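You operate a simulated robot arm through the tools that you are given. There is no shell and no other tool. Be economical: measure what you need, move in short steps, check, and stop when the job is done.

The job below is to be done with a simulated robot arm. You get a single attempt, and the scene is never put back.

## Task
Count the purple notes; put them back if there are 100, otherwise in the SHORT rack.
Fine: at counter 24; switch the small note counter off after.

The check looks at the end state, three seconds after you hand in, the way a careful person would. Anything else that was tipped, shoved, dropped, spilled or broken makes it a failure.

## Robot
A 6-joint arm with a two-finger parallel gripper, fixed in place. Base frame: the origin is at the foot of the arm, x ahead of it, y to its left, z up. Lengths are in m, angles in degrees, forces in N, time in s.
With the tool pointing down near the work surface it reaches from about 0.32 to 0.74 m from the base axis. Its first joint turns from -66.0 to 66.0 degrees. Payload 2.45 kg.
The tool frame sits at the grasp point between the pads (the TCP): z along the fingers, y along the line on which they close. The tips reach 0.024 m beyond it. The gripper opens to 0.068 m. The fingers are 0.017 m wide and 0.01 m thick; the gripper's body (0.04 by 0.07 m) begins 0.041 m behind the TCP.
Orientation is that of the tool frame in the base frame, as a unit quaternion [w, x, y, z]. With the fingers straight down and closing along the base's y, the tool's x points along the base's -x, its y along +y and its z along -z.

## Interface
- The arm moves only by the tool apply_moves. Its argument "increments" is one flat list of numbers, 7 for each row, row after row: the shift along the tool's x, y, z in units of 250 mm (1.0 is 250 mm), then the turn, a rotation vector about the tool's x, y, z in units of 120 degrees (1.0 is 120 degrees), then the closure, from 0 (fully open) to 1 (shut). In form: [tx, ty, tz, ax, ay, az, hand, tx, ty, tz, ax, ay, az, hand, ...]. A call has 1 to 20 rows; each row is the pose to reach, as a shift and turn from the pose commanded when the call began, along the tool's axes at that moment. A call with a number of a shift or a turn outside -1 to 1 is refused whole. Rows are played at 5 a second. More than 0.05 m and 8.6 degrees between two rows, or a gripper value outside its range, and nothing of the call is played. A pose out of reach is approached as far as the arm can. The call stops where the force on the tool passes 40 N (or 10 N more than at its start, if that is more) or the arm is blocked; 0.2 s more then pass. The fingers move at their own pace (about 0.108 m/s each) and stop on an object; they squeeze with about 27 N. The grip force told is the motor's: it shows also when the fingers shut on nothing. Time passes only in rows, and 0.2 s behind the last, so rows that repeat a pose let the fingers close. The reply holds the time, the measured pose of the TCP, the force on the tool along the base axes, the opening and the grip force, in the units named above and with some noise, with the torque about the TCP (base axes, N m) and any sound that the robot's microphone picked up.
- Cameras (640 x 400 px; columns grow to the right, rows downward): "scene" is fixed at [0.1632, 0.4142, 1.4769]; the picture's right is [-0.81, -0.59, 0.00], its down [-0.31, 0.42, -0.85] and it looks along [0.50, -0.69, -0.52] (base axes); focal length 322 px, centre (320, 200). "wrist" rides on the gripper at [0.084, 0.011, -0.075] in the tool frame; the picture's right is [-0.13, 0.99, 0.00], its down [-0.60, -0.08, -0.79] and it looks along [-0.79, -0.10, 0.61] (tool axes); focal length 251 px, centre (320, 200). There is no depth. A picture from a camera that has moved, and an enlarged one, comes with that camera's place and axes in the base frame and with its lens. The place of the scene camera against the robot may be out by one fixed shift of up to 0.012 m in any direction.
- snapshot(camera): a new picture of that camera. No time passes.
- zoom(camera, box): a new picture of the part [left, top, right, bottom] of that camera's present view, enlarged. No time passes.
- finish_job(): hands the job in; it is judged then, once.

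Go step by step. Nothing tells you positions but the pictures and the camera data: compare them with the known pose of the tool, close in by small moves and look again before you grip or let go. The budget is 120 turns and 68 pictures, counting those below and the enlarged ones. Unless the task says otherwise, let go and move clear before handing in, and close with one line.

The tools are called after "Emit:" as a command line: name --argument value ..., lists and objects as JSON in quotes. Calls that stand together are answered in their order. apply_moves: Moves the arm, as the interface text tells. Its arguments: {"type":"object","properties":{"increments":{"type":"array"}},"required":["increments"]} The other tools are called the same way: snapshot (camera) takes a picture; zoom (camera, box) takes an enlarged picture of a part of a camera's view; finish_job () hands the job in.

At the start:

```text
time: 0.0
ee_pos: [0.3957, -0.1826, 1.1557]
tool_rot: [-0.001, 0.0, 1.0, -0.001]
wrist_force: [0.5, -1.0, -0.5]
torque: [0.01, 0.0, -0.02]
gripper_width: 0.068
grasp_force: 0.1
```

scene: 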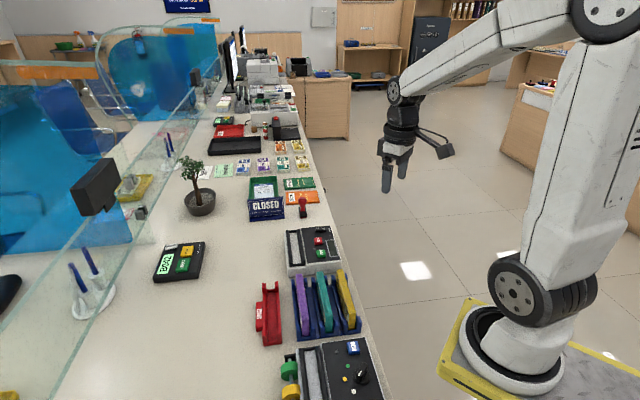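
wrist: 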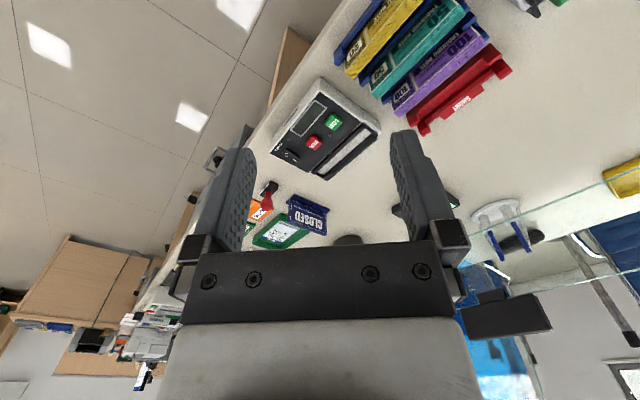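

I see a blue rack with purple, teal and yellow notes, a red rack beside it and two counting machines. I'll enlarge these areas first.

Emit:
zoom --camera "scene" --box '[240, 210, 400, 310]'

Emit:
zoom --camera "scene" --box '[240, 300, 400, 400]'

Emit:
zoom --camera "wrist" --box '[240, 60, 400, 160]'

Emit:
zoom --camera "wrist" --box '[330, 0, 554, 140]'

Emit:
zoom --camera "scene" --box '[140, 130, 340, 255]'

```text
4.00 times, centred on (320, 260) of scene
camera zoom: at [0.1632, 0.4142, 1.4769], right [-0.81, -0.59, 0.0], down [-0.31, 0.42, -0.85], along [0.5, -0.69, -0.52], focal length 1287 px, centre (320, -40)
```

zoom: 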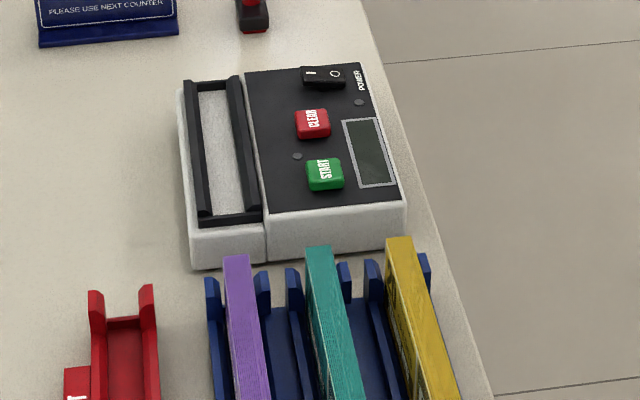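

```text
4.00 times, centred on (320, 350) of scene
camera zoom: at [0.1632, 0.4142, 1.4769], right [-0.81, -0.59, 0.0], down [-0.31, 0.42, -0.85], along [0.5, -0.69, -0.52], focal length 1287 px, centre (320, -400)
```

zoom: 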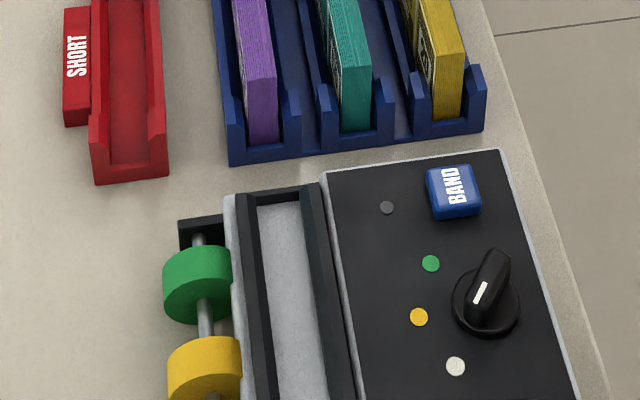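

```text
4.00 times, centred on (320, 110) of wrist
camera zoom: at [0.3115, -0.172, 1.2292], right [0.13, 0.99, 0.0], down [0.6, -0.08, 0.79], along [0.79, -0.1, -0.61], focal length 1006 px, centre (320, 560)
```

zoom: 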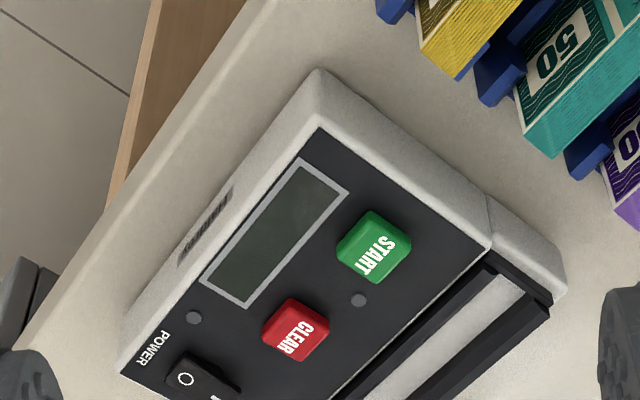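

```text
2.86 times, centred on (442, 70) of wrist
camera zoom: at [0.3115, -0.172, 1.2292], right [0.13, 0.99, 0.0], down [0.6, -0.08, 0.79], along [0.79, -0.1, -0.61], focal length 718 px, centre (-29, 571)
```

zoom: 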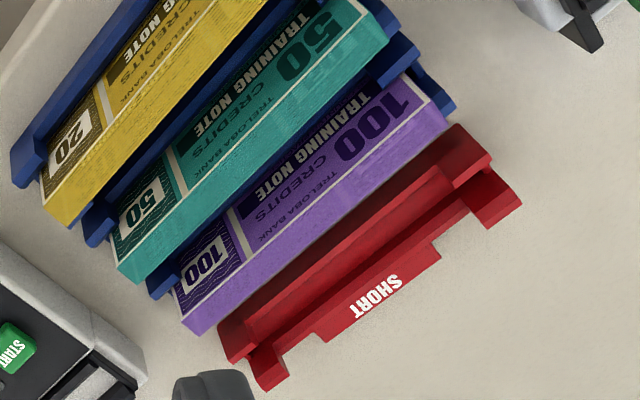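

```text
3.20 times, centred on (240, 192) of scene
camera zoom: at [0.1632, 0.4142, 1.4769], right [-0.81, -0.59, 0.0], down [-0.31, 0.42, -0.85], along [0.5, -0.69, -0.52], focal length 1030 px, centre (576, 224)
```

zoom: 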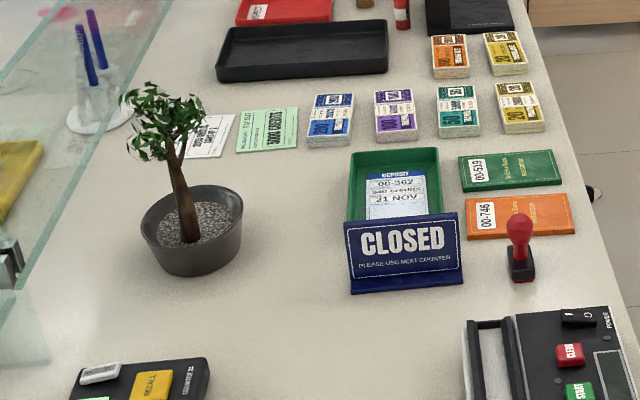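

The small note counter has START, CLEAR and a POWER rocker. I still need to find where "counter 24" is, so I'll look at the signs and the other device.

Emit:
zoom --camera "scene" --box '[140, 0, 332, 120]'

Emit:
zoom --camera "scene" --box '[130, 225, 226, 285]'

Emit:
zoom --camera "scene" --box '[200, 80, 320, 155]'

```text
3.33 times, centred on (236, 60) of scene
camera zoom: at [0.1632, 0.4142, 1.4769], right [-0.81, -0.59, 0.0], down [-0.31, 0.42, -0.85], along [0.5, -0.69, -0.52], focal length 1073 px, centre (600, 667)
```

zoom: 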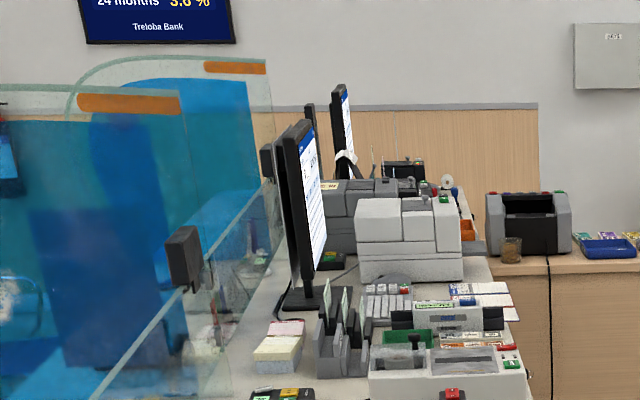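

```text
6.67 times, centred on (178, 255) of scene
camera zoom: at [0.1632, 0.4142, 1.4769], right [-0.81, -0.59, 0.0], down [-0.31, 0.42, -0.85], along [0.5, -0.69, -0.52], focal length 2145 px, centre (1267, -167)
```

zoom: 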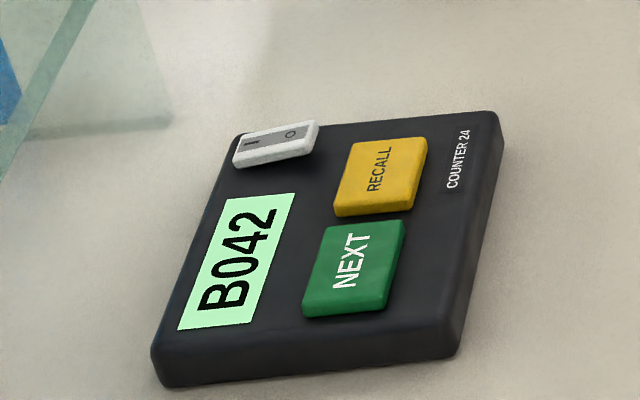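

```text
5.33 times, centred on (260, 118) of scene
camera zoom: at [0.1632, 0.4142, 1.4769], right [-0.81, -0.59, 0.0], down [-0.31, 0.42, -0.85], along [0.5, -0.69, -0.52], focal length 1716 px, centre (640, 640)
```

zoom: 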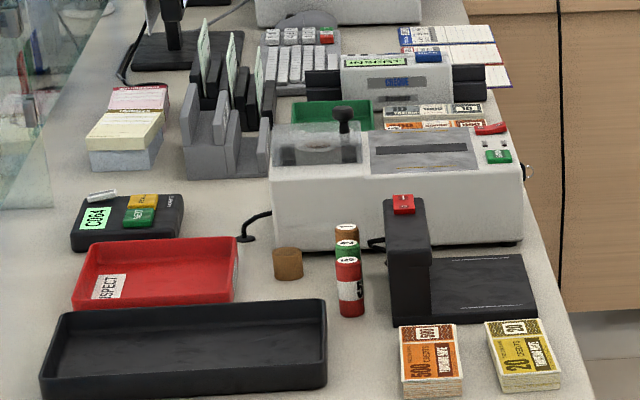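

Counter 24 is this near counter, and its small note counter is off because the display is dark. I'll turn the tool 45° to line up with the counter and move to a viewpoint behind the rack.

Emit:
apply_moves --increments '[0.01, 0.16, 0, 0, 0, 0.0625, 0, 0.02, 0.32, 0, 0, 0, 0.125, 0, 0.03, 0.48, 0, 0, 0, 0.1875, 0, 0.04, 0.64, 0, 0, 0, 0.25, 0, 0.05, 0.8, 0, 0, 0, 0.3125, 0, 0.06, 0.96, 0, 0, 0, 0.375, 0, 0.06, 0.96, 0, 0, 0, 0.375, 0]'

Emit:
snapshot --camera "wrist"

```text
time: 1.6
ee_pos: [0.3792, 0.0567, 1.1555]
tool_rot: [0.0, 0.382, 0.924, 0.0]
wrist_force: [-0.2, -0.2, -0.3]
torque: [0.0, 0.0, 0.0]
gripper_width: 0.0682
grasp_force: 0.0
```

```text
57 pictures are left
camera wrist: at [0.3277, 0.1238, 1.2297], right [0.79, 0.61, 0.0], down [0.37, -0.48, 0.79], along [0.48, -0.63, -0.61], focal length 251 px, centre (320, 200)
```

wrist: 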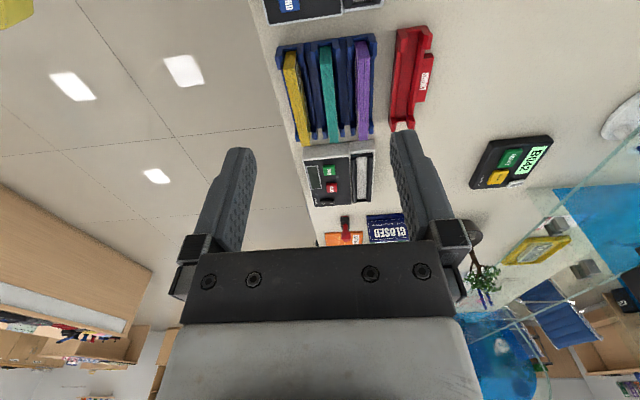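

The rack, red tray and machine are all in view, with the picture upside down. I'll enlarge the rack and the machine to measure them.

Emit:
zoom --camera "wrist" --box '[264, 20, 456, 140]'

Emit:
zoom --camera "wrist" --box '[288, 120, 416, 200]'

```text
3.33 times, centred on (360, 80) of wrist
camera zoom: at [0.3277, 0.1238, 1.2297], right [0.79, 0.61, 0.0], down [0.37, -0.48, 0.79], along [0.48, -0.63, -0.61], focal length 838 px, centre (187, 600)
```

zoom: 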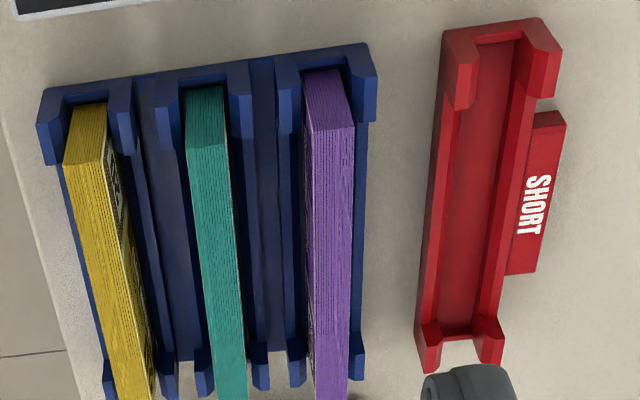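

```text
5.00 times, centred on (352, 160) of wrist
camera zoom: at [0.3277, 0.1238, 1.2297], right [0.79, 0.61, 0.0], down [0.37, -0.48, 0.79], along [0.48, -0.63, -0.61], focal length 1257 px, centre (160, 400)
```

zoom: 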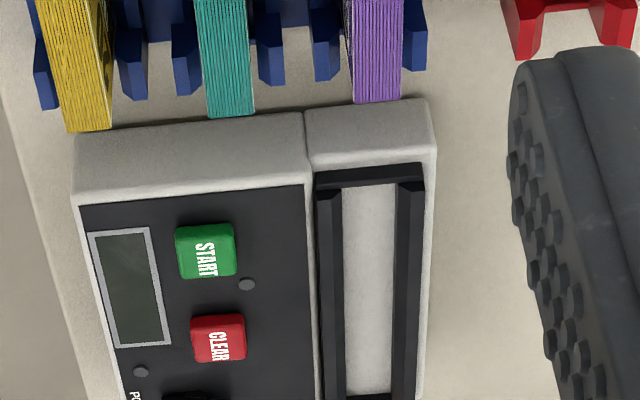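

The purple stack is about 17 mm thick and stands on edge along -45°, centred near (0.527, -0.020) with its top at about 0.848. Next I'll move closer to the machine to measure the rocker, buttons and slot.

Emit:
apply_moves --increments '[-0.1415, -0.028, 0.08, 0, 0, 0, 0.4, -0.283, -0.0565, 0.16, 0, 0, 0, 0.4, -0.4245, -0.085, 0.24, 0, 0, 0, 0.4, -0.566, -0.113, 0.32, 0, 0, 0, 0.4, -0.566, -0.113, 0.32, 0, 0, 0, 0.4]'

Emit:
snapshot --camera "wrist"

```text
time: 2.8
ee_pos: [0.4605, -0.0632, 1.0743]
tool_rot: [0.0, 0.383, 0.924, 0.0]
wrist_force: [-1.1, -0.5, -0.1]
torque: [-0.03, 0.0, -0.02]
gripper_width: 0.0409
grasp_force: 0.1
```

```text
54 pictures are left
camera wrist: at [0.408, 0.0043, 1.1489], right [0.79, 0.61, 0.0], down [0.37, -0.48, 0.79], along [0.48, -0.63, -0.61], focal length 251 px, centre (320, 200)
```

wrist: 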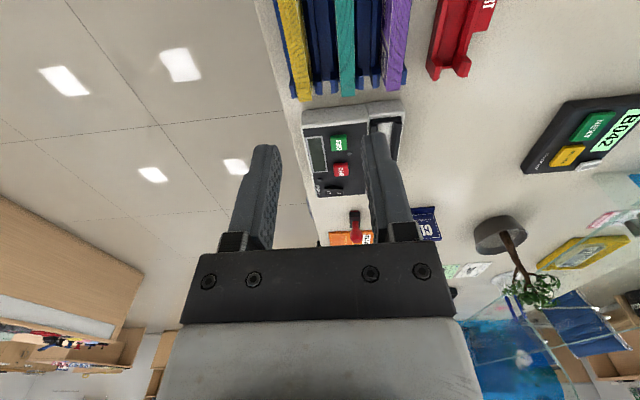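

The machine is now in the middle of the wrist view. I'll enlarge it.

Emit:
zoom --camera "wrist" --box '[296, 96, 424, 176]'

Emit:
zoom --camera "wrist" --box '[300, 160, 364, 200]'

```text
5.00 times, centred on (360, 136) of wrist
camera zoom: at [0.408, 0.0043, 1.1489], right [0.79, 0.61, 0.0], down [0.37, -0.48, 0.79], along [0.48, -0.63, -0.61], focal length 1257 px, centre (120, 520)
```

zoom: 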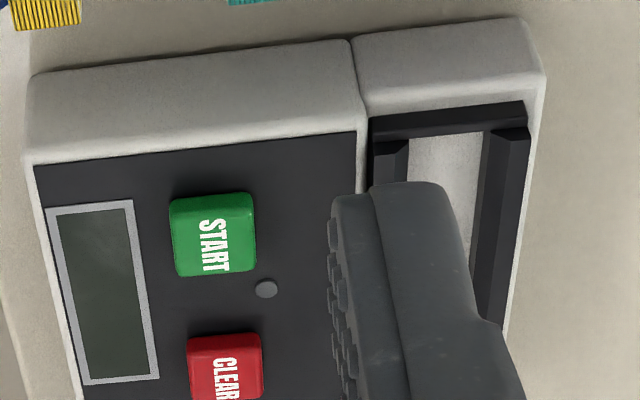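

```text
10.00 times, centred on (332, 180) of wrist
camera zoom: at [0.408, 0.0043, 1.1489], right [0.79, 0.61, 0.0], down [0.37, -0.48, 0.79], along [0.48, -0.63, -0.61], focal length 2514 px, centre (200, 400)
```

zoom: 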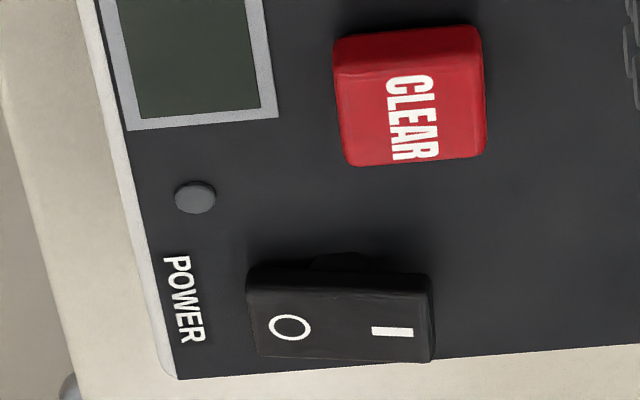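

The rocker's I side sits raised at about (0.668, -0.270, 0.845), so the machine is off. I'll close the fingers and move above the I end.

Emit:
apply_moves --increments '[-0.19, 0.0016, 0.048, 0, 0, 0, 1, -0.38, 0.0032, 0.096, 0, 0, 0, 1, -0.57, 0.0048, 0.144, 0, 0, 0, 1, -0.76, 0.0064, 0.192, 0, 0, 0, 1, -0.95, 0.008, 0.24, 0, 0, 0, 1, -0.95, 0.008, 0.24, 0, 0, 0, 1]'

```text
time: 4.2
ee_pos: [0.6298, -0.2299, 1.0155]
tool_rot: [0.001, 0.382, 0.924, 0.0]
wrist_force: [0.9, -0.2, 0.7]
torque: [0.02, -0.01, -0.01]
gripper_width: 0.0
grasp_force: 23.8
```

I'm short of the rocker, so I'll go to just above its I end.

Emit:
apply_moves --increments '[-0.0735, 0, 0.16, 0, 0, 0, 1, -0.147, 0, 0.32, 0, 0, 0, 1, -0.2206, 0.001, 0.482, 0, 0, 0, 1, -0.2206, 0.001, 0.482, 0, 0, 0, 1]'

Emit:
zoom --camera "scene" --box '[256, 190, 384, 270]'

Emit:
snapshot --camera "wrist"

```text
time: 5.2
ee_pos: [0.6687, -0.267, 0.8945]
tool_rot: [0.0, 0.383, 0.924, 0.0]
wrist_force: [-0.6, 0.7, 0.5]
torque: [0.01, 0.01, -0.01]
gripper_width: 0.0001
grasp_force: 23.6
```

```text
5.00 times, centred on (320, 230) of scene
camera zoom: at [0.1632, 0.4142, 1.4769], right [-0.81, -0.59, 0.0], down [-0.31, 0.42, -0.85], along [0.5, -0.69, -0.52], focal length 1609 px, centre (320, 50)
```

zoom: 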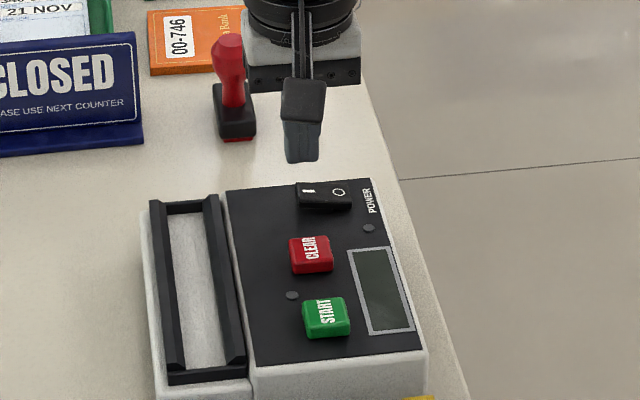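

```text
50 pictures are left
camera wrist: at [0.6183, -0.2002, 0.9687], right [0.79, 0.61, 0.0], down [0.37, -0.48, 0.79], along [0.48, -0.63, -0.61], focal length 251 px, centre (320, 200)
```

wrist: 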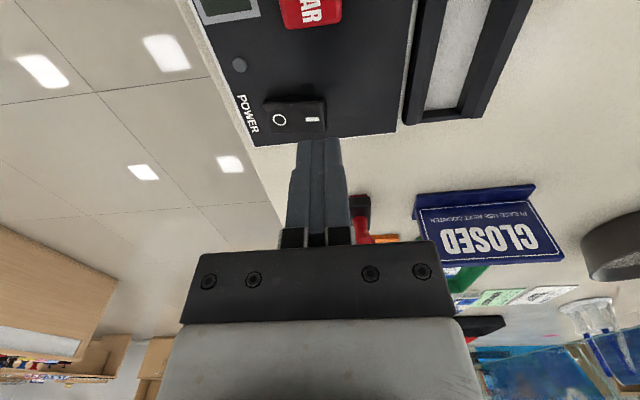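

The tip is right over the I end. I'll press down slowly.

Emit:
apply_moves --increments '[-0.006, -0.006, 0.06, 0, 0, 0, 1, -0.006, -0.006, 0.088, 0, 0, 0, 1, -0.006, -0.006, 0.104, 0, 0, 0, 1, -0.006, -0.006, 0.12, 0, 0, 0, 1, -0.006, -0.006, 0.128, 0, 0, 0, 1]'

Emit:
zoom --camera "scene" --box '[256, 190, 384, 270]'

```text
time: 6.4
ee_pos: [0.6694, -0.2692, 0.865]
tool_rot: [0.001, 0.383, 0.924, 0.0]
wrist_force: [-8.0, 9.7, 23.7]
torque: [0.07, 0.36, -0.1]
gripper_width: 0.0
grasp_force: 23.7
```

```text
5.00 times, centred on (320, 230) of scene
camera zoom: at [0.1625, 0.4147, 1.4768], right [-0.81, -0.59, 0.0], down [-0.31, 0.42, -0.85], along [0.5, -0.69, -0.52], focal length 1609 px, centre (320, 50)
```

zoom: 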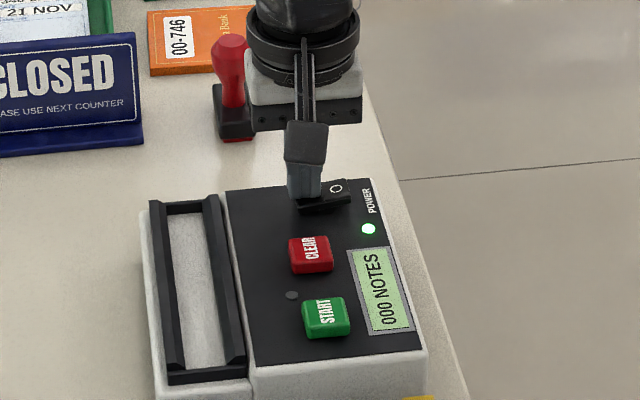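

The machine is on and shows 000 NOTES. I'll lift and go back toward the rack.

Emit:
apply_moves --increments '[0, 0, -0.2, 0, 0, 0, 1, 0, 0, -0.4, 0, 0, 0, 1, 0, 0, -0.6, 0, 0, 0, 0.4, 0.18, 0.05, -0.6, 0, 0, 0, 0.4, 0.36, 0.1, -0.6, 0, 0, 0, 0.4, 0.54, 0.15, -0.6, 0, 0, 0, 0.4, 0.72, 0.2, -0.6, 0, 0, 0, 0.4, 0.9, 0.25, -0.6, 0, 0, 0, 0.4, 1.0, 0.3, -0.6, 0, 0, 0, 0.4, 1.0, 0.3, -0.6, 0, 0, 0, 0.4]'

Emit:
snapshot --camera "wrist"

Emit:
zoom --camera "scene" --box '[240, 190, 400, 290]'

```text
time: 8.6
ee_pos: [0.5438, -0.0396, 1.0124]
tool_rot: [0.0, 0.383, 0.924, 0.0]
wrist_force: [0.1, -0.4, 0.3]
torque: [-0.02, -0.02, 0.0]
gripper_width: 0.0409
grasp_force: 0.0
```

```text
48 pictures are left
camera wrist: at [0.4933, 0.0279, 1.0856], right [0.79, 0.61, 0.0], down [0.37, -0.48, 0.79], along [0.48, -0.63, -0.61], focal length 251 px, centre (320, 200)
```

wrist: 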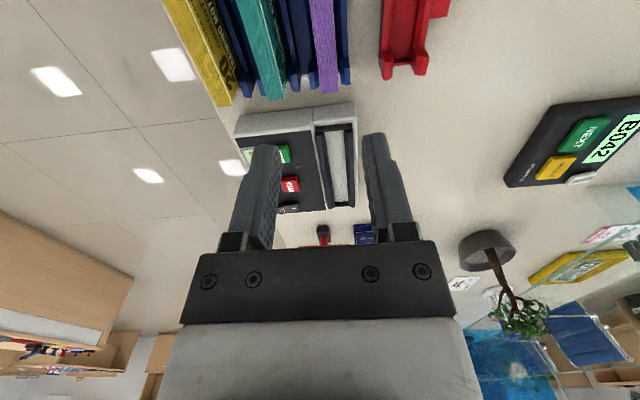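

```text
4.00 times, centred on (320, 240) of scene
camera zoom: at [0.1632, 0.4142, 1.4769], right [-0.81, -0.59, 0.0], down [-0.31, 0.42, -0.85], along [0.5, -0.69, -0.52], focal length 1287 px, centre (320, 40)
```

zoom: 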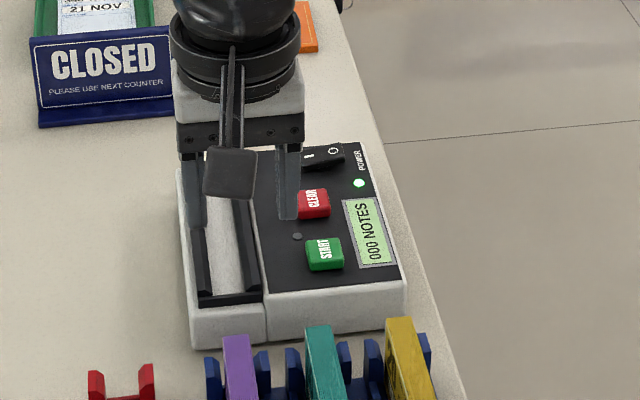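

The hopper slot is in clear view now. I'll measure it, and the purple stack's far end with it.

Emit:
zoom --camera "wrist" --box '[232, 90, 424, 210]'

Emit:
zoom --camera "wrist" --box '[260, 0, 420, 100]'

```text
3.33 times, centred on (328, 150) of wrist
camera zoom: at [0.4933, 0.0279, 1.0856], right [0.79, 0.61, 0.0], down [0.37, -0.48, 0.79], along [0.48, -0.63, -0.61], focal length 838 px, centre (293, 367)
```

zoom: 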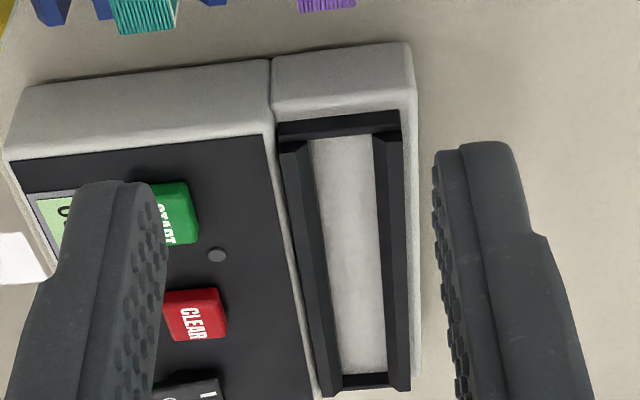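

```text
4.00 times, centred on (340, 50) of wrist
camera zoom: at [0.4933, 0.0279, 1.0856], right [0.79, 0.61, 0.0], down [0.37, -0.48, 0.79], along [0.48, -0.63, -0.61], focal length 1006 px, centre (240, 800)
```

zoom: 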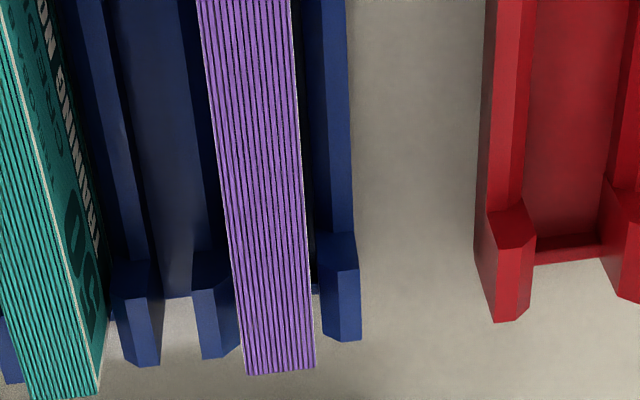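

The purple stack is centred near tool-line coordinates (-0.39, 0.361), which is base (0.531, -0.020). I'll lower to just above it and check alignment.

Emit:
apply_moves --increments '[0.045, 0.018, 0.15, 0, 0, 0, 0.4, 0.09, 0.018, 0.3, 0, 0, 0, 0.4, 0.09, 0.018, 0.45, 0, 0, 0, 0.4, 0.09, 0.018, 0.45, 0, 0, 0, 0.4]'

Emit:
snapshot --camera "wrist"

Emit:
zoom --camera "scene" --box '[240, 250, 400, 350]'

```text
time: 9.6
ee_pos: [0.5331, -0.0222, 0.8985]
tool_rot: [0.0, 0.384, 0.924, 0.0]
wrist_force: [0.7, 0.4, -0.5]
torque: [-0.02, 0.01, 0.0]
gripper_width: 0.0408
grasp_force: 0.1
```

```text
44 pictures are left
camera wrist: at [0.4815, 0.0459, 0.9723], right [0.79, 0.61, 0.0], down [0.37, -0.48, 0.79], along [0.48, -0.63, -0.61], focal length 251 px, centre (320, 200)
```

wrist: 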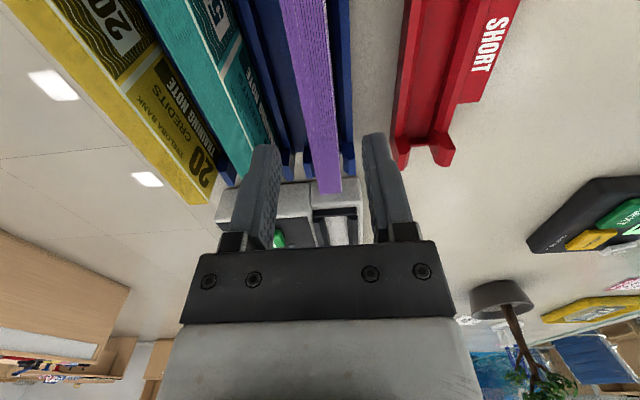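

```text
4.00 times, centred on (320, 300) of scene
camera zoom: at [0.1632, 0.4142, 1.4769], right [-0.81, -0.59, 0.0], down [-0.31, 0.42, -0.85], along [0.5, -0.69, -0.52], focal length 1287 px, centre (320, -200)
```

zoom: 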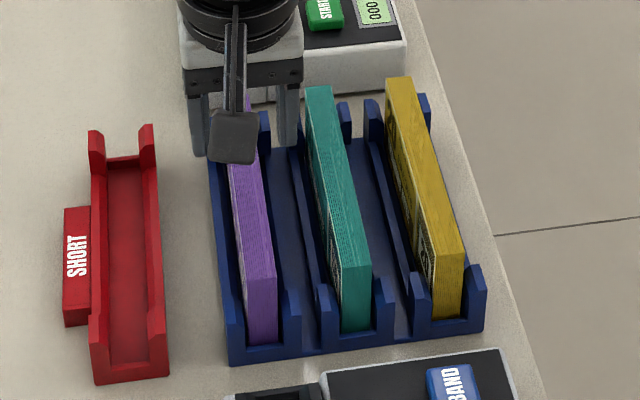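

The stack sits midway between the fingers, and the outer finger clears the teal stack. I'll descend and grip.

Emit:
apply_moves --increments '[0.012, 0, 0.1, 0, 0, 0, 0.4, 0.012, 0, 0.18, 0, 0, 0, 0.4, 0.012, 0, 0.224, 0, 0, 0, 0.4, 0.012, 0, 0.224, 0, 0, 0, 0.6, 0.012, 0, 0.224, 0, 0, 0, 1, 0.012, 0, 0.224, 0, 0, 0, 1]'

Emit:
zoom --camera "scene" --box '[240, 250, 400, 350]'

```text
time: 11.0
ee_pos: [0.5304, -0.0193, 0.8426]
tool_rot: [0.0, 0.383, 0.924, -0.001]
wrist_force: [0.6, 0.5, -0.3]
torque: [-0.05, -0.01, -0.01]
gripper_width: 0.0176
grasp_force: 26.3
```

```text
4.00 times, centred on (320, 300) of scene
camera zoom: at [0.1632, 0.4142, 1.4769], right [-0.81, -0.59, 0.0], down [-0.31, 0.42, -0.85], along [0.5, -0.69, -0.52], focal length 1287 px, centre (320, -200)
```

zoom: 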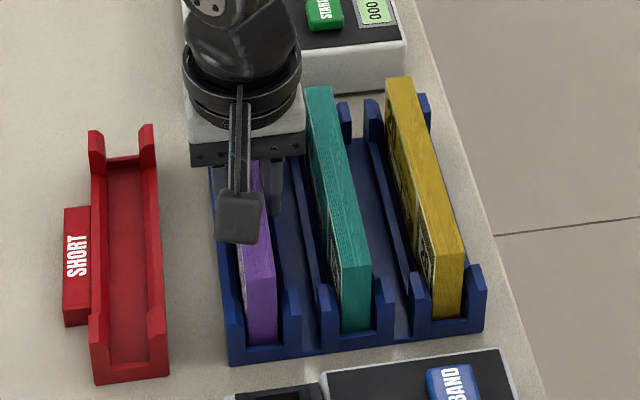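

The stack is gripped at 17.6 mm. I'll lift it straight up.

Emit:
apply_moves --increments '[0, 0, -0.08, 0, 0, 0, 1, 0, 0, -0.2, 0, 0, 0, 1, 0, 0, -0.34, 0, 0, 0, 1, 0, 0, -0.5, 0, 0, 0, 1, 0, 0, -0.5, 0, 0, 0, 1]'

Emit:
snapshot --camera "wrist"

Emit:
snapshot --camera "scene"

```text
time: 12.2
ee_pos: [0.533, -0.0199, 0.9697]
tool_rot: [0.001, 0.382, 0.924, -0.001]
wrist_force: [-0.5, -0.4, -1.5]
torque: [0.01, -0.01, 0.0]
gripper_width: 0.0178
grasp_force: 26.1
```

```text
41 pictures are left
camera wrist: at [0.4796, 0.0474, 1.0438], right [0.79, 0.61, 0.0], down [0.37, -0.48, 0.79], along [0.48, -0.63, -0.61], focal length 251 px, centre (320, 200)
```

wrist: 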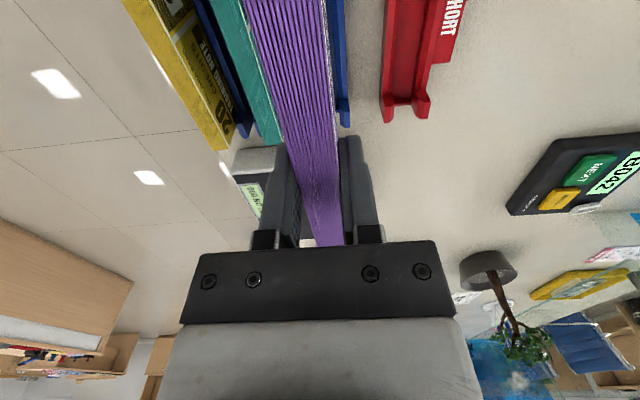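

```text
40 pictures are left
```

scene: 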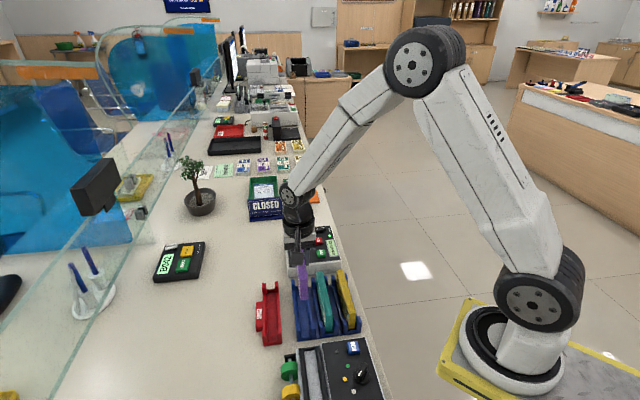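

The stack is up cleanly and hangs straight. I put the slot centre at about (0.6785, -0.1686), with a slot about 22 mm wide and 154 mm long. I'll carry it there and hover.

Emit:
apply_moves --increments '[-0.14, -0.001, 0, 0, 0, 0, 1, -0.28, -0.002, 0, 0, 0, 0, 1, -0.42, -0.003, 0, 0, 0, 0, 1, -0.56, -0.004, 0, 0, 0, 0, 1, -0.7, -0.005, 0, 0, 0, 0, 1, -0.84, -0.0056, 0, 0, 0, 0, 1, -0.84, -0.0056, 0.1, 0, 0, 0, 1, -0.84, -0.0056, 0.2, 0, 0, 0, 1, -0.84, -0.0056, 0.2, 0, 0, 0, 1]'

Emit:
zoom --camera "scene" --box '[256, 190, 384, 270]'

Emit:
snapshot --camera "wrist"

```text
time: 14.2
ee_pos: [0.6786, -0.1695, 0.9172]
tool_rot: [0.0, 0.383, 0.924, 0.0]
wrist_force: [-0.3, 0.9, -0.6]
torque: [0.02, 0.0, 0.01]
gripper_width: 0.0175
grasp_force: 26.9
```

```text
5.00 times, centred on (320, 230) of scene
camera zoom: at [0.1633, 0.4142, 1.4769], right [-0.81, -0.59, 0.0], down [-0.31, 0.42, -0.85], along [0.5, -0.69, -0.52], focal length 1609 px, centre (320, 50)
```

zoom: 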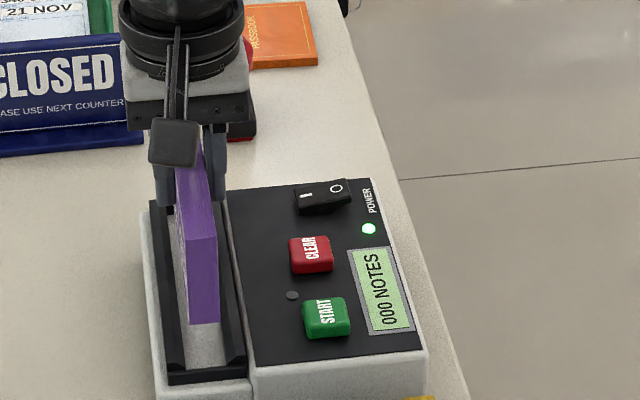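

```text
38 pictures are left
camera wrist: at [0.6271, -0.1021, 0.9918], right [0.79, 0.61, 0.0], down [0.37, -0.48, 0.79], along [0.48, -0.63, -0.61], focal length 251 px, centre (320, 200)
```

wrist: 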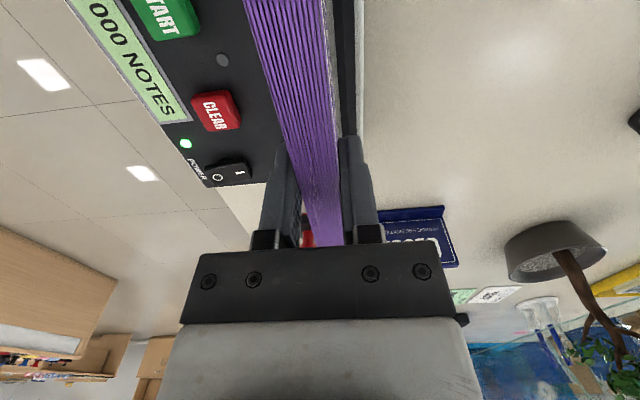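

The stack hovers over the slot and looks well centred laterally. I'll take a tight look at the near end before lowering it.

Emit:
zoom --camera "scene" --box '[278, 228, 318, 270]'

Emit:
zoom --camera "wrist" --box '[300, 60, 380, 140]'

```text
9.52 times, centred on (298, 249) of scene
camera zoom: at [0.1633, 0.4142, 1.4769], right [-0.81, -0.59, 0.0], down [-0.31, 0.42, -0.85], along [0.5, -0.69, -0.52], focal length 3065 px, centre (530, -267)
```

zoom: 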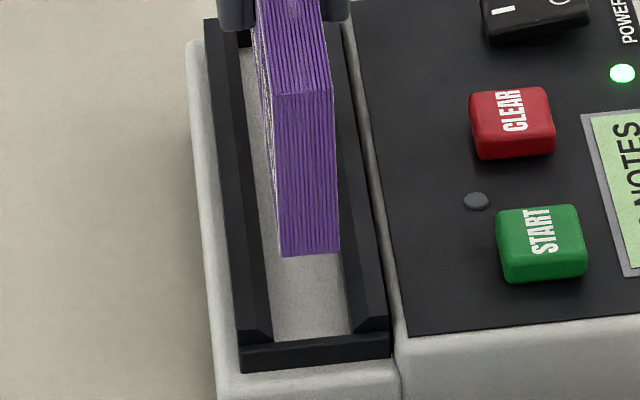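

```text
5.00 times, centred on (340, 100) of wrist
camera zoom: at [0.6271, -0.1021, 0.9918], right [0.79, 0.61, 0.0], down [0.37, -0.48, 0.79], along [0.48, -0.63, -0.61], focal length 1257 px, centre (220, 700)
```

zoom: 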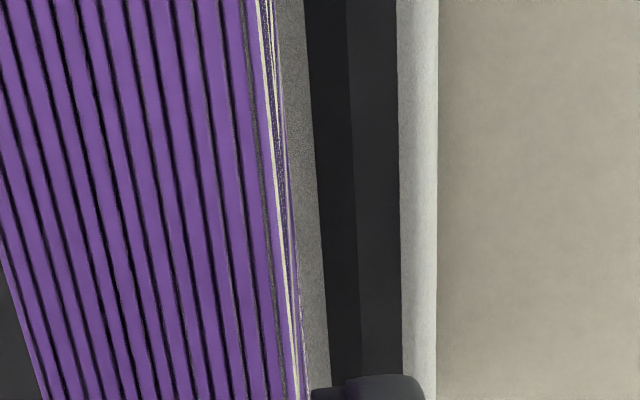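

It's laterally centred to within a millimetre. I'll lower 20 mm and check the fit lengthwise again.

Emit:
apply_moves --increments '[0, 0, 0.04, 0, 0, 0, 1, 0, 0, 0.08, 0, 0, 0, 1, 0, 0, 0.08, 0, 0, 0, 1]'

Emit:
zoom --camera "scene" --box '[278, 228, 318, 270]'

```text
time: 15.0
ee_pos: [0.679, -0.1702, 0.8983]
tool_rot: [0.0, 0.383, 0.924, 0.0]
wrist_force: [0.0, 0.4, -1.9]
torque: [0.01, -0.01, 0.03]
gripper_width: 0.0179
grasp_force: 26.8
```

```text
9.52 times, centred on (298, 249) of scene
camera zoom: at [0.1632, 0.4142, 1.4769], right [-0.81, -0.59, 0.0], down [-0.31, 0.42, -0.85], along [0.5, -0.69, -0.52], focal length 3065 px, centre (530, -267)
```

zoom: 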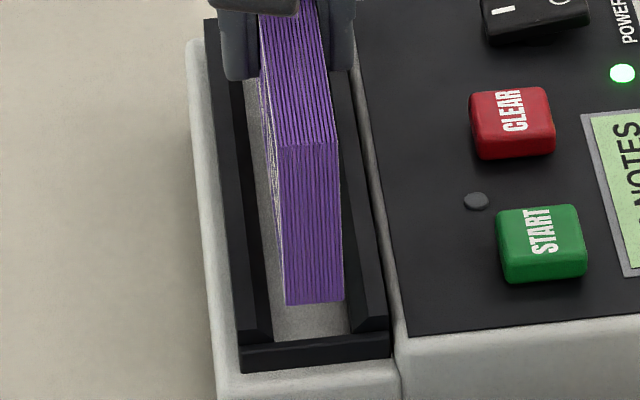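

I'll shift about 1.2 mm toward the slot centre and lower another 10 mm.

Emit:
apply_moves --increments '[0, 0.0048, 0, 0, 0, 0, 1, 0, 0.0048, 0.02, 0, 0, 0, 1, 0, 0.0048, 0.04, 0, 0, 0, 1, 0, 0.0048, 0.04, 0, 0, 0, 1]'

Emit:
zoom --camera "scene" --box '[278, 228, 318, 270]'

```text
time: 16.0
ee_pos: [0.6786, -0.1694, 0.8893]
tool_rot: [0.0, 0.383, 0.924, 0.0]
wrist_force: [-0.5, 0.3, -0.5]
torque: [0.0, 0.0, 0.02]
gripper_width: 0.0177
grasp_force: 27.4
```

```text
9.52 times, centred on (298, 249) of scene
camera zoom: at [0.1632, 0.4142, 1.4769], right [-0.81, -0.59, 0.0], down [-0.31, 0.42, -0.85], along [0.5, -0.69, -0.52], focal length 3065 px, centre (530, -267)
```

zoom: 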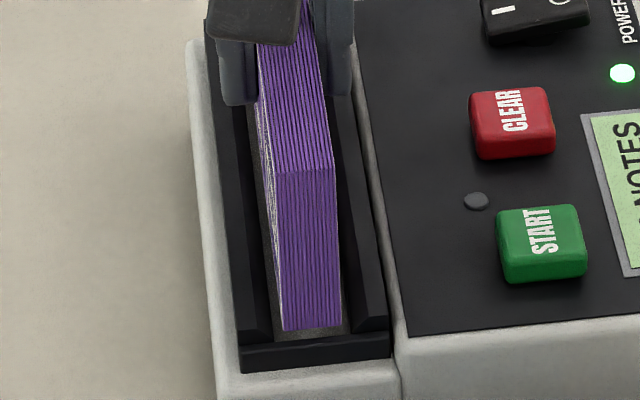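

It still moves freely, with no contact. I'll go on in small steps.

Emit:
apply_moves --increments '[0, 0, 0.012, 0, 0, 0, 1, 0, 0, 0.024, 0, 0, 0, 1, 0, 0, 0.024, 0, 0, 0, 1]'

Emit:
zoom --camera "scene" --box '[278, 228, 318, 270]'

```text
time: 16.8
ee_pos: [0.68, -0.1699, 0.8832]
tool_rot: [0.002, 0.383, 0.924, 0.001]
wrist_force: [0.7, -4.4, 11.7]
torque: [0.4, 0.61, 0.21]
gripper_width: 0.0175
grasp_force: 27.2
```

```text
9.52 times, centred on (298, 249) of scene
camera zoom: at [0.163, 0.4141, 1.4769], right [-0.81, -0.59, 0.0], down [-0.31, 0.42, -0.85], along [0.5, -0.69, -0.52], focal length 3065 px, centre (530, -267)
```

zoom: 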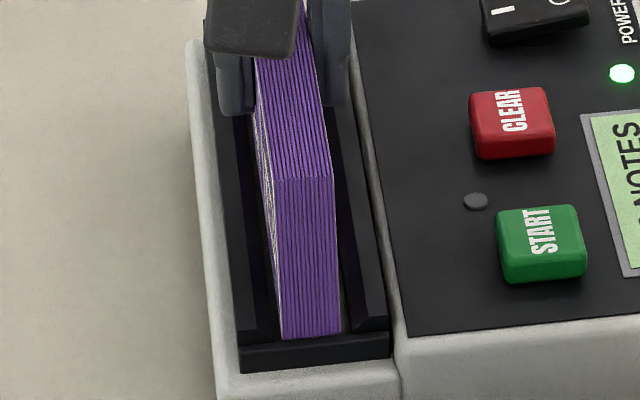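

The torque says contact is at the near end of the stack. I'll back off, shift 2 mm toward the far end, and try again.

Emit:
apply_moves --increments '[0, 0, -0.016, 0, 0, 0, 1, -0.009, -0.002, -0.016, 0, 0, 0, 1, -0.009, -0.002, -0.008, 0, 0, 0, 1, -0.009, -0.002, 0, 0, 0, 0, 1, -0.009, -0.002, 0, 0, 0, 0, 1]'

Emit:
zoom --camera "scene" --box '[278, 228, 318, 270]'

```text
time: 18.0
ee_pos: [0.6797, -0.1704, 0.8833]
tool_rot: [0.0, 0.383, 0.924, 0.001]
wrist_force: [-1.9, 0.4, 8.7]
torque: [0.54, 0.59, 0.09]
gripper_width: 0.0177
grasp_force: 26.9
```

```text
9.52 times, centred on (298, 249) of scene
camera zoom: at [0.163, 0.4143, 1.4769], right [-0.81, -0.59, 0.0], down [-0.31, 0.42, -0.85], along [0.5, -0.69, -0.52], focal length 3065 px, centre (530, -267)
```

zoom: 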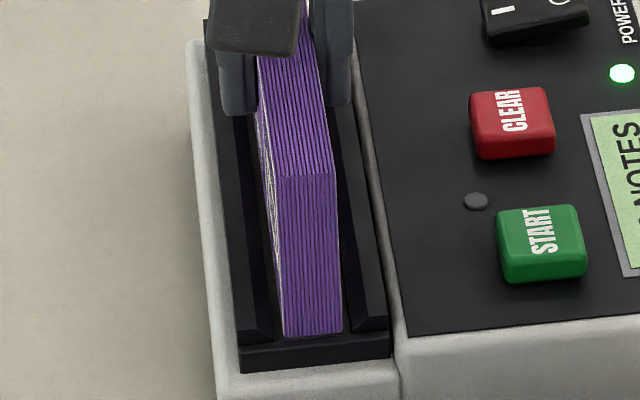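

The force is now purely vertical and the stack is inside the slot, so it's standing on the hopper floor. I'll release it gently.

Emit:
apply_moves --increments '[0, 0, -0.004, 0, 0, 0, 1, 0, 0, -0.004, 0, 0, 0, 0.65, 0, 0, -0.004, 0, 0, 0, 0.5, 0, 0, -0.004, 0, 0, 0, 0.5]'

Emit:
zoom --camera "scene" --box '[270, 210, 360, 270]'

```text
time: 19.0
ee_pos: [0.6809, -0.1703, 0.8843]
tool_rot: [0.0, 0.382, 0.924, 0.0]
wrist_force: [-0.2, -0.4, -0.8]
torque: [0.01, -0.03, 0.06]
gripper_width: 0.0341
grasp_force: 0.0
```

```text
6.67 times, centred on (315, 240) of scene
camera zoom: at [0.1632, 0.4142, 1.4769], right [-0.81, -0.59, 0.0], down [-0.31, 0.42, -0.85], along [0.5, -0.69, -0.52], focal length 2145 px, centre (353, -67)
```

zoom: 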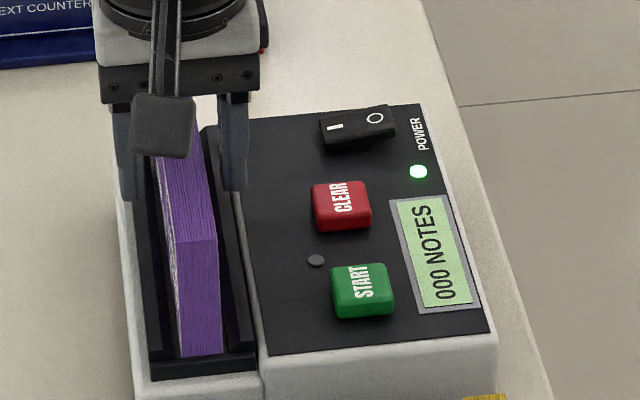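

The stack stands in the hopper. I'll rise and move over START with the fingers closed.

Emit:
apply_moves --increments '[0, 0, -0.16, 0, 0, 0, 0.5, 0, 0, -0.32, 0, 0, 0, 0.5, 0, 0, -0.46, 0, 0, 0, 0.5, 0.11, -0.146, -0.46, 0, 0, 0, 1, 0.2176, -0.2916, -0.46, 0, 0, 0, 1, 0.2176, -0.2916, -0.28, 0, 0, 0, 1, 0.2176, -0.2916, -0.1, 0, 0, 0, 1, 0.2176, -0.2916, -0.04, 0, 0, 0, 1, 0.2176, -0.2916, -0.04, 0, 0, 0, 1]'

Emit:
zoom --camera "scene" --box '[270, 210, 360, 270]'

Emit:
zoom --camera "wrist" --box '[220, 40, 420, 165]'

```text
time: 21.0
ee_pos: [0.5899, -0.1825, 0.8925]
tool_rot: [0.0, 0.382, 0.924, 0.0]
wrist_force: [0.1, -0.2, -0.1]
torque: [-0.01, 0.01, 0.04]
gripper_width: 0.0
grasp_force: 23.6
```

```text
6.67 times, centred on (315, 240) of scene
camera zoom: at [0.1632, 0.4142, 1.4769], right [-0.81, -0.59, 0.0], down [-0.31, 0.42, -0.85], along [0.5, -0.69, -0.52], focal length 2145 px, centre (353, -67)
```

zoom: 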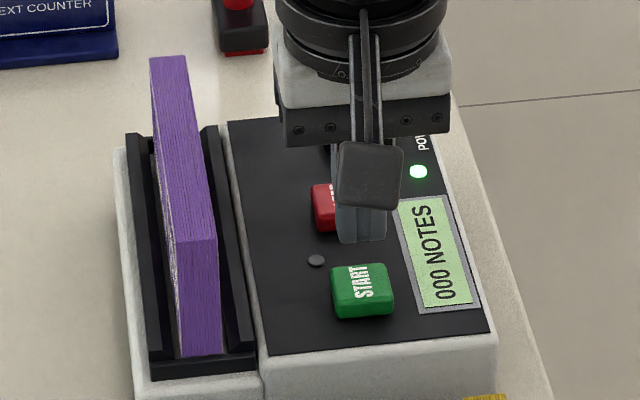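

```text
3.20 times, centred on (320, 102) of wrist
camera zoom: at [0.5378, -0.1152, 0.9677], right [0.79, 0.61, 0.0], down [0.37, -0.48, 0.79], along [0.48, -0.63, -0.61], focal length 805 px, centre (320, 512)
```

zoom: 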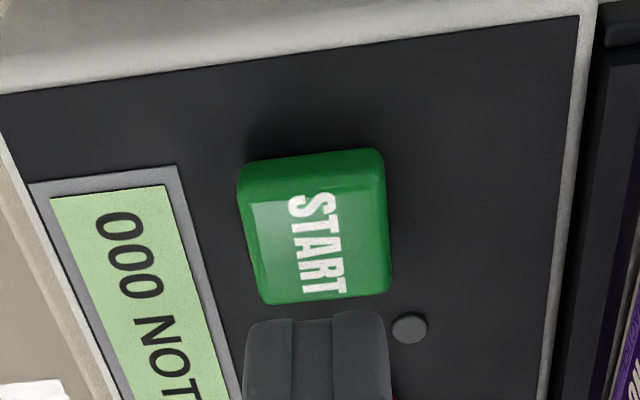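

The fingers are right above START. I'll press it.

Emit:
apply_moves --increments '[0, 0, 0.09, 0, 0, 0, 1, 0, 0, 0.12, 0, 0, 0, 1, 0, 0, 0.132, 0, 0, 0, 1, 0, 0, 0.144, 0, 0, 0, 1]'

Emit:
zoom --camera "scene" --box '[270, 210, 360, 270]'

```text
time: 22.0
ee_pos: [0.5894, -0.1839, 0.8591]
tool_rot: [0.001, 0.383, 0.924, 0.0]
wrist_force: [-2.1, 5.6, 13.6]
torque: [0.12, 0.08, -0.01]
gripper_width: 0.0002
grasp_force: 23.6
heard: click
```

```text
6.67 times, centred on (315, 240) of scene
camera zoom: at [0.1629, 0.4145, 1.4768], right [-0.81, -0.59, 0.0], down [-0.31, 0.42, -0.85], along [0.5, -0.69, -0.52], focal length 2145 px, centre (353, -67)
```

zoom: 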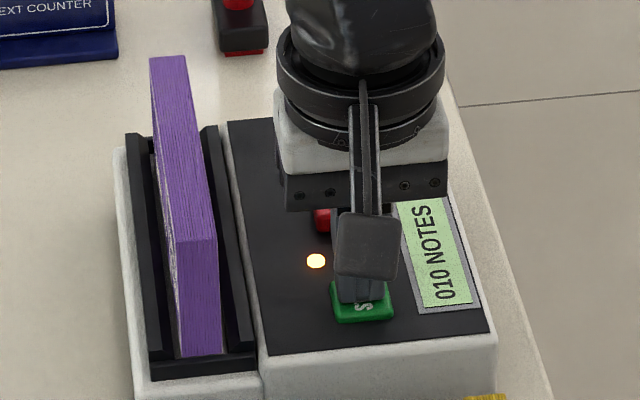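

It clicked and is counting, at 010 so far. I'll lift off and wait for it to finish.

Emit:
apply_moves --increments '[0, 0, -0.1, 0, 0, 0, 1, 0, 0, -0.25, 0, 0, 0, 1, 0, 0, -0.42, 0, 0, 0, 1, 0, 0, -0.42, 0, 0, 0, 1, 0, 0, -0.42, 0, 0, 0, 1, 0, 0, -0.42, 0, 0, 0, 1, 0, 0, -0.42, 0, 0, 0, 1, 0, 0, -0.42, 0, 0, 0, 1, 0, 0, -0.42, 0, 0, 0, 1, 0, 0, -0.42, 0, 0, 0, 1, 0, 0, -0.42, 0, 0, 0, 1, 0, 0, -0.42, 0, 0, 0, 1, 0, 0, -0.42, 0, 0, 0, 1, 0, 0, -0.42, 0, 0, 0, 1, 0, 0, -0.42, 0, 0, 0, 1]'

Emit:
zoom --camera "scene" --box '[270, 210, 360, 270]'

```text
time: 25.2
ee_pos: [0.5897, -0.1845, 0.9663]
tool_rot: [0.0, 0.383, 0.924, 0.0]
wrist_force: [-0.5, 0.4, -0.6]
torque: [-0.04, 0.01, 0.01]
gripper_width: 0.0
grasp_force: 23.4
```

```text
6.67 times, centred on (315, 240) of scene
camera zoom: at [0.1632, 0.4142, 1.4769], right [-0.81, -0.59, 0.0], down [-0.31, 0.42, -0.85], along [0.5, -0.69, -0.52], focal length 2145 px, centre (353, -67)
```

zoom: 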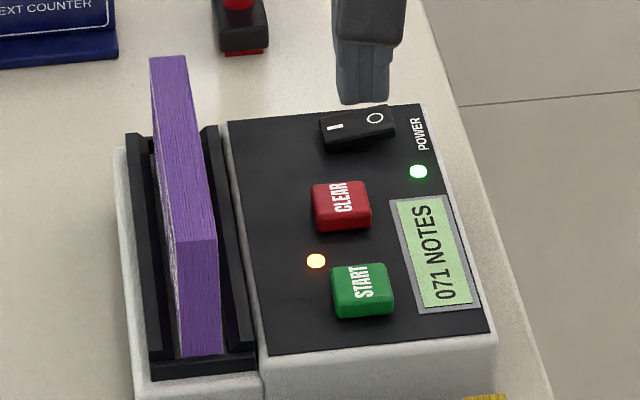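

It's at 071 and still running. I'll move back above the stack while it finishes.

Emit:
apply_moves --increments '[0, 0, -0.145, 0, 0, 0, 0.5, -0.11, 0.146, -0.145, 0, 0, 0, 0.5, -0.2176, 0.2916, -0.145, 0, 0, 0, 0.5, -0.2176, 0.2916, -0.145, 0, 0, 0, 0.5, -0.2176, 0.2916, -0.145, 0, 0, 0, 0.5, -0.2176, 0.2916, -0.145, 0, 0, 0, 0.5, -0.2176, 0.2916, -0.145, 0, 0, 0, 0.5, -0.2176, 0.2916, -0.145, 0, 0, 0, 0.5, -0.2176, 0.2916, -0.145, 0, 0, 0, 0.5, -0.2176, 0.2916, -0.145, 0, 0, 0, 0.5, -0.2176, 0.2916, -0.145, 0, 0, 0, 0.5, -0.2176, 0.2916, -0.145, 0, 0, 0, 0.5]'

Emit:
zoom --camera "scene" --box '[270, 210, 360, 270]'

```text
time: 27.8
ee_pos: [0.68, -0.1707, 0.9994]
tool_rot: [-0.001, 0.383, 0.924, 0.0]
wrist_force: [0.4, 0.7, 0.1]
torque: [0.01, -0.03, 0.0]
gripper_width: 0.0341
grasp_force: 0.1
```

```text
6.67 times, centred on (315, 240) of scene
camera zoom: at [0.1632, 0.4142, 1.4769], right [-0.81, -0.59, 0.0], down [-0.31, 0.42, -0.85], along [0.5, -0.69, -0.52], focal length 2145 px, centre (353, -67)
```

zoom: 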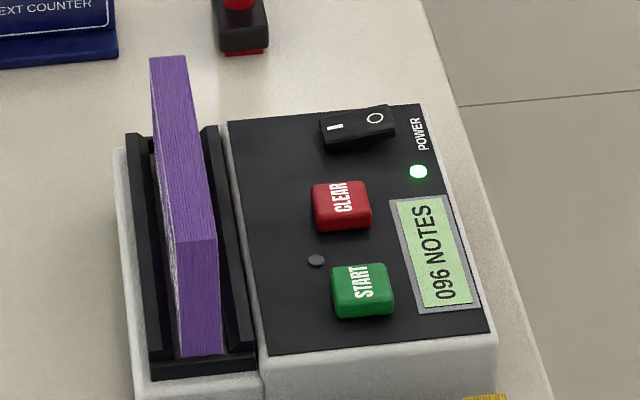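

The run light is out and the display reads 096, so the bundle is short and goes in the red SHORT rack. I'll regrip and lift it.

Emit:
apply_moves --increments '[0, 0, 0.16, 0, 0, 0, 0.5, 0, 0, 0.32, 0, 0, 0, 0.5, 0, 0, 0.42, 0, 0, 0, 0.5, 0, 0, 0.462, 0, 0, 0, 0.5, 0, 0, 0.462, 0, 0, 0, 0.75, 0, 0, 0.462, 0, 0, 0, 1, 0, 0, 0.462, 0, 0, 0, 1]'

```text
time: 29.4
ee_pos: [0.6799, -0.1702, 0.8831]
tool_rot: [0.001, 0.382, 0.924, 0.0]
wrist_force: [-0.4, 0.0, -0.5]
torque: [0.01, -0.01, 0.02]
gripper_width: 0.0173
grasp_force: 27.0
```

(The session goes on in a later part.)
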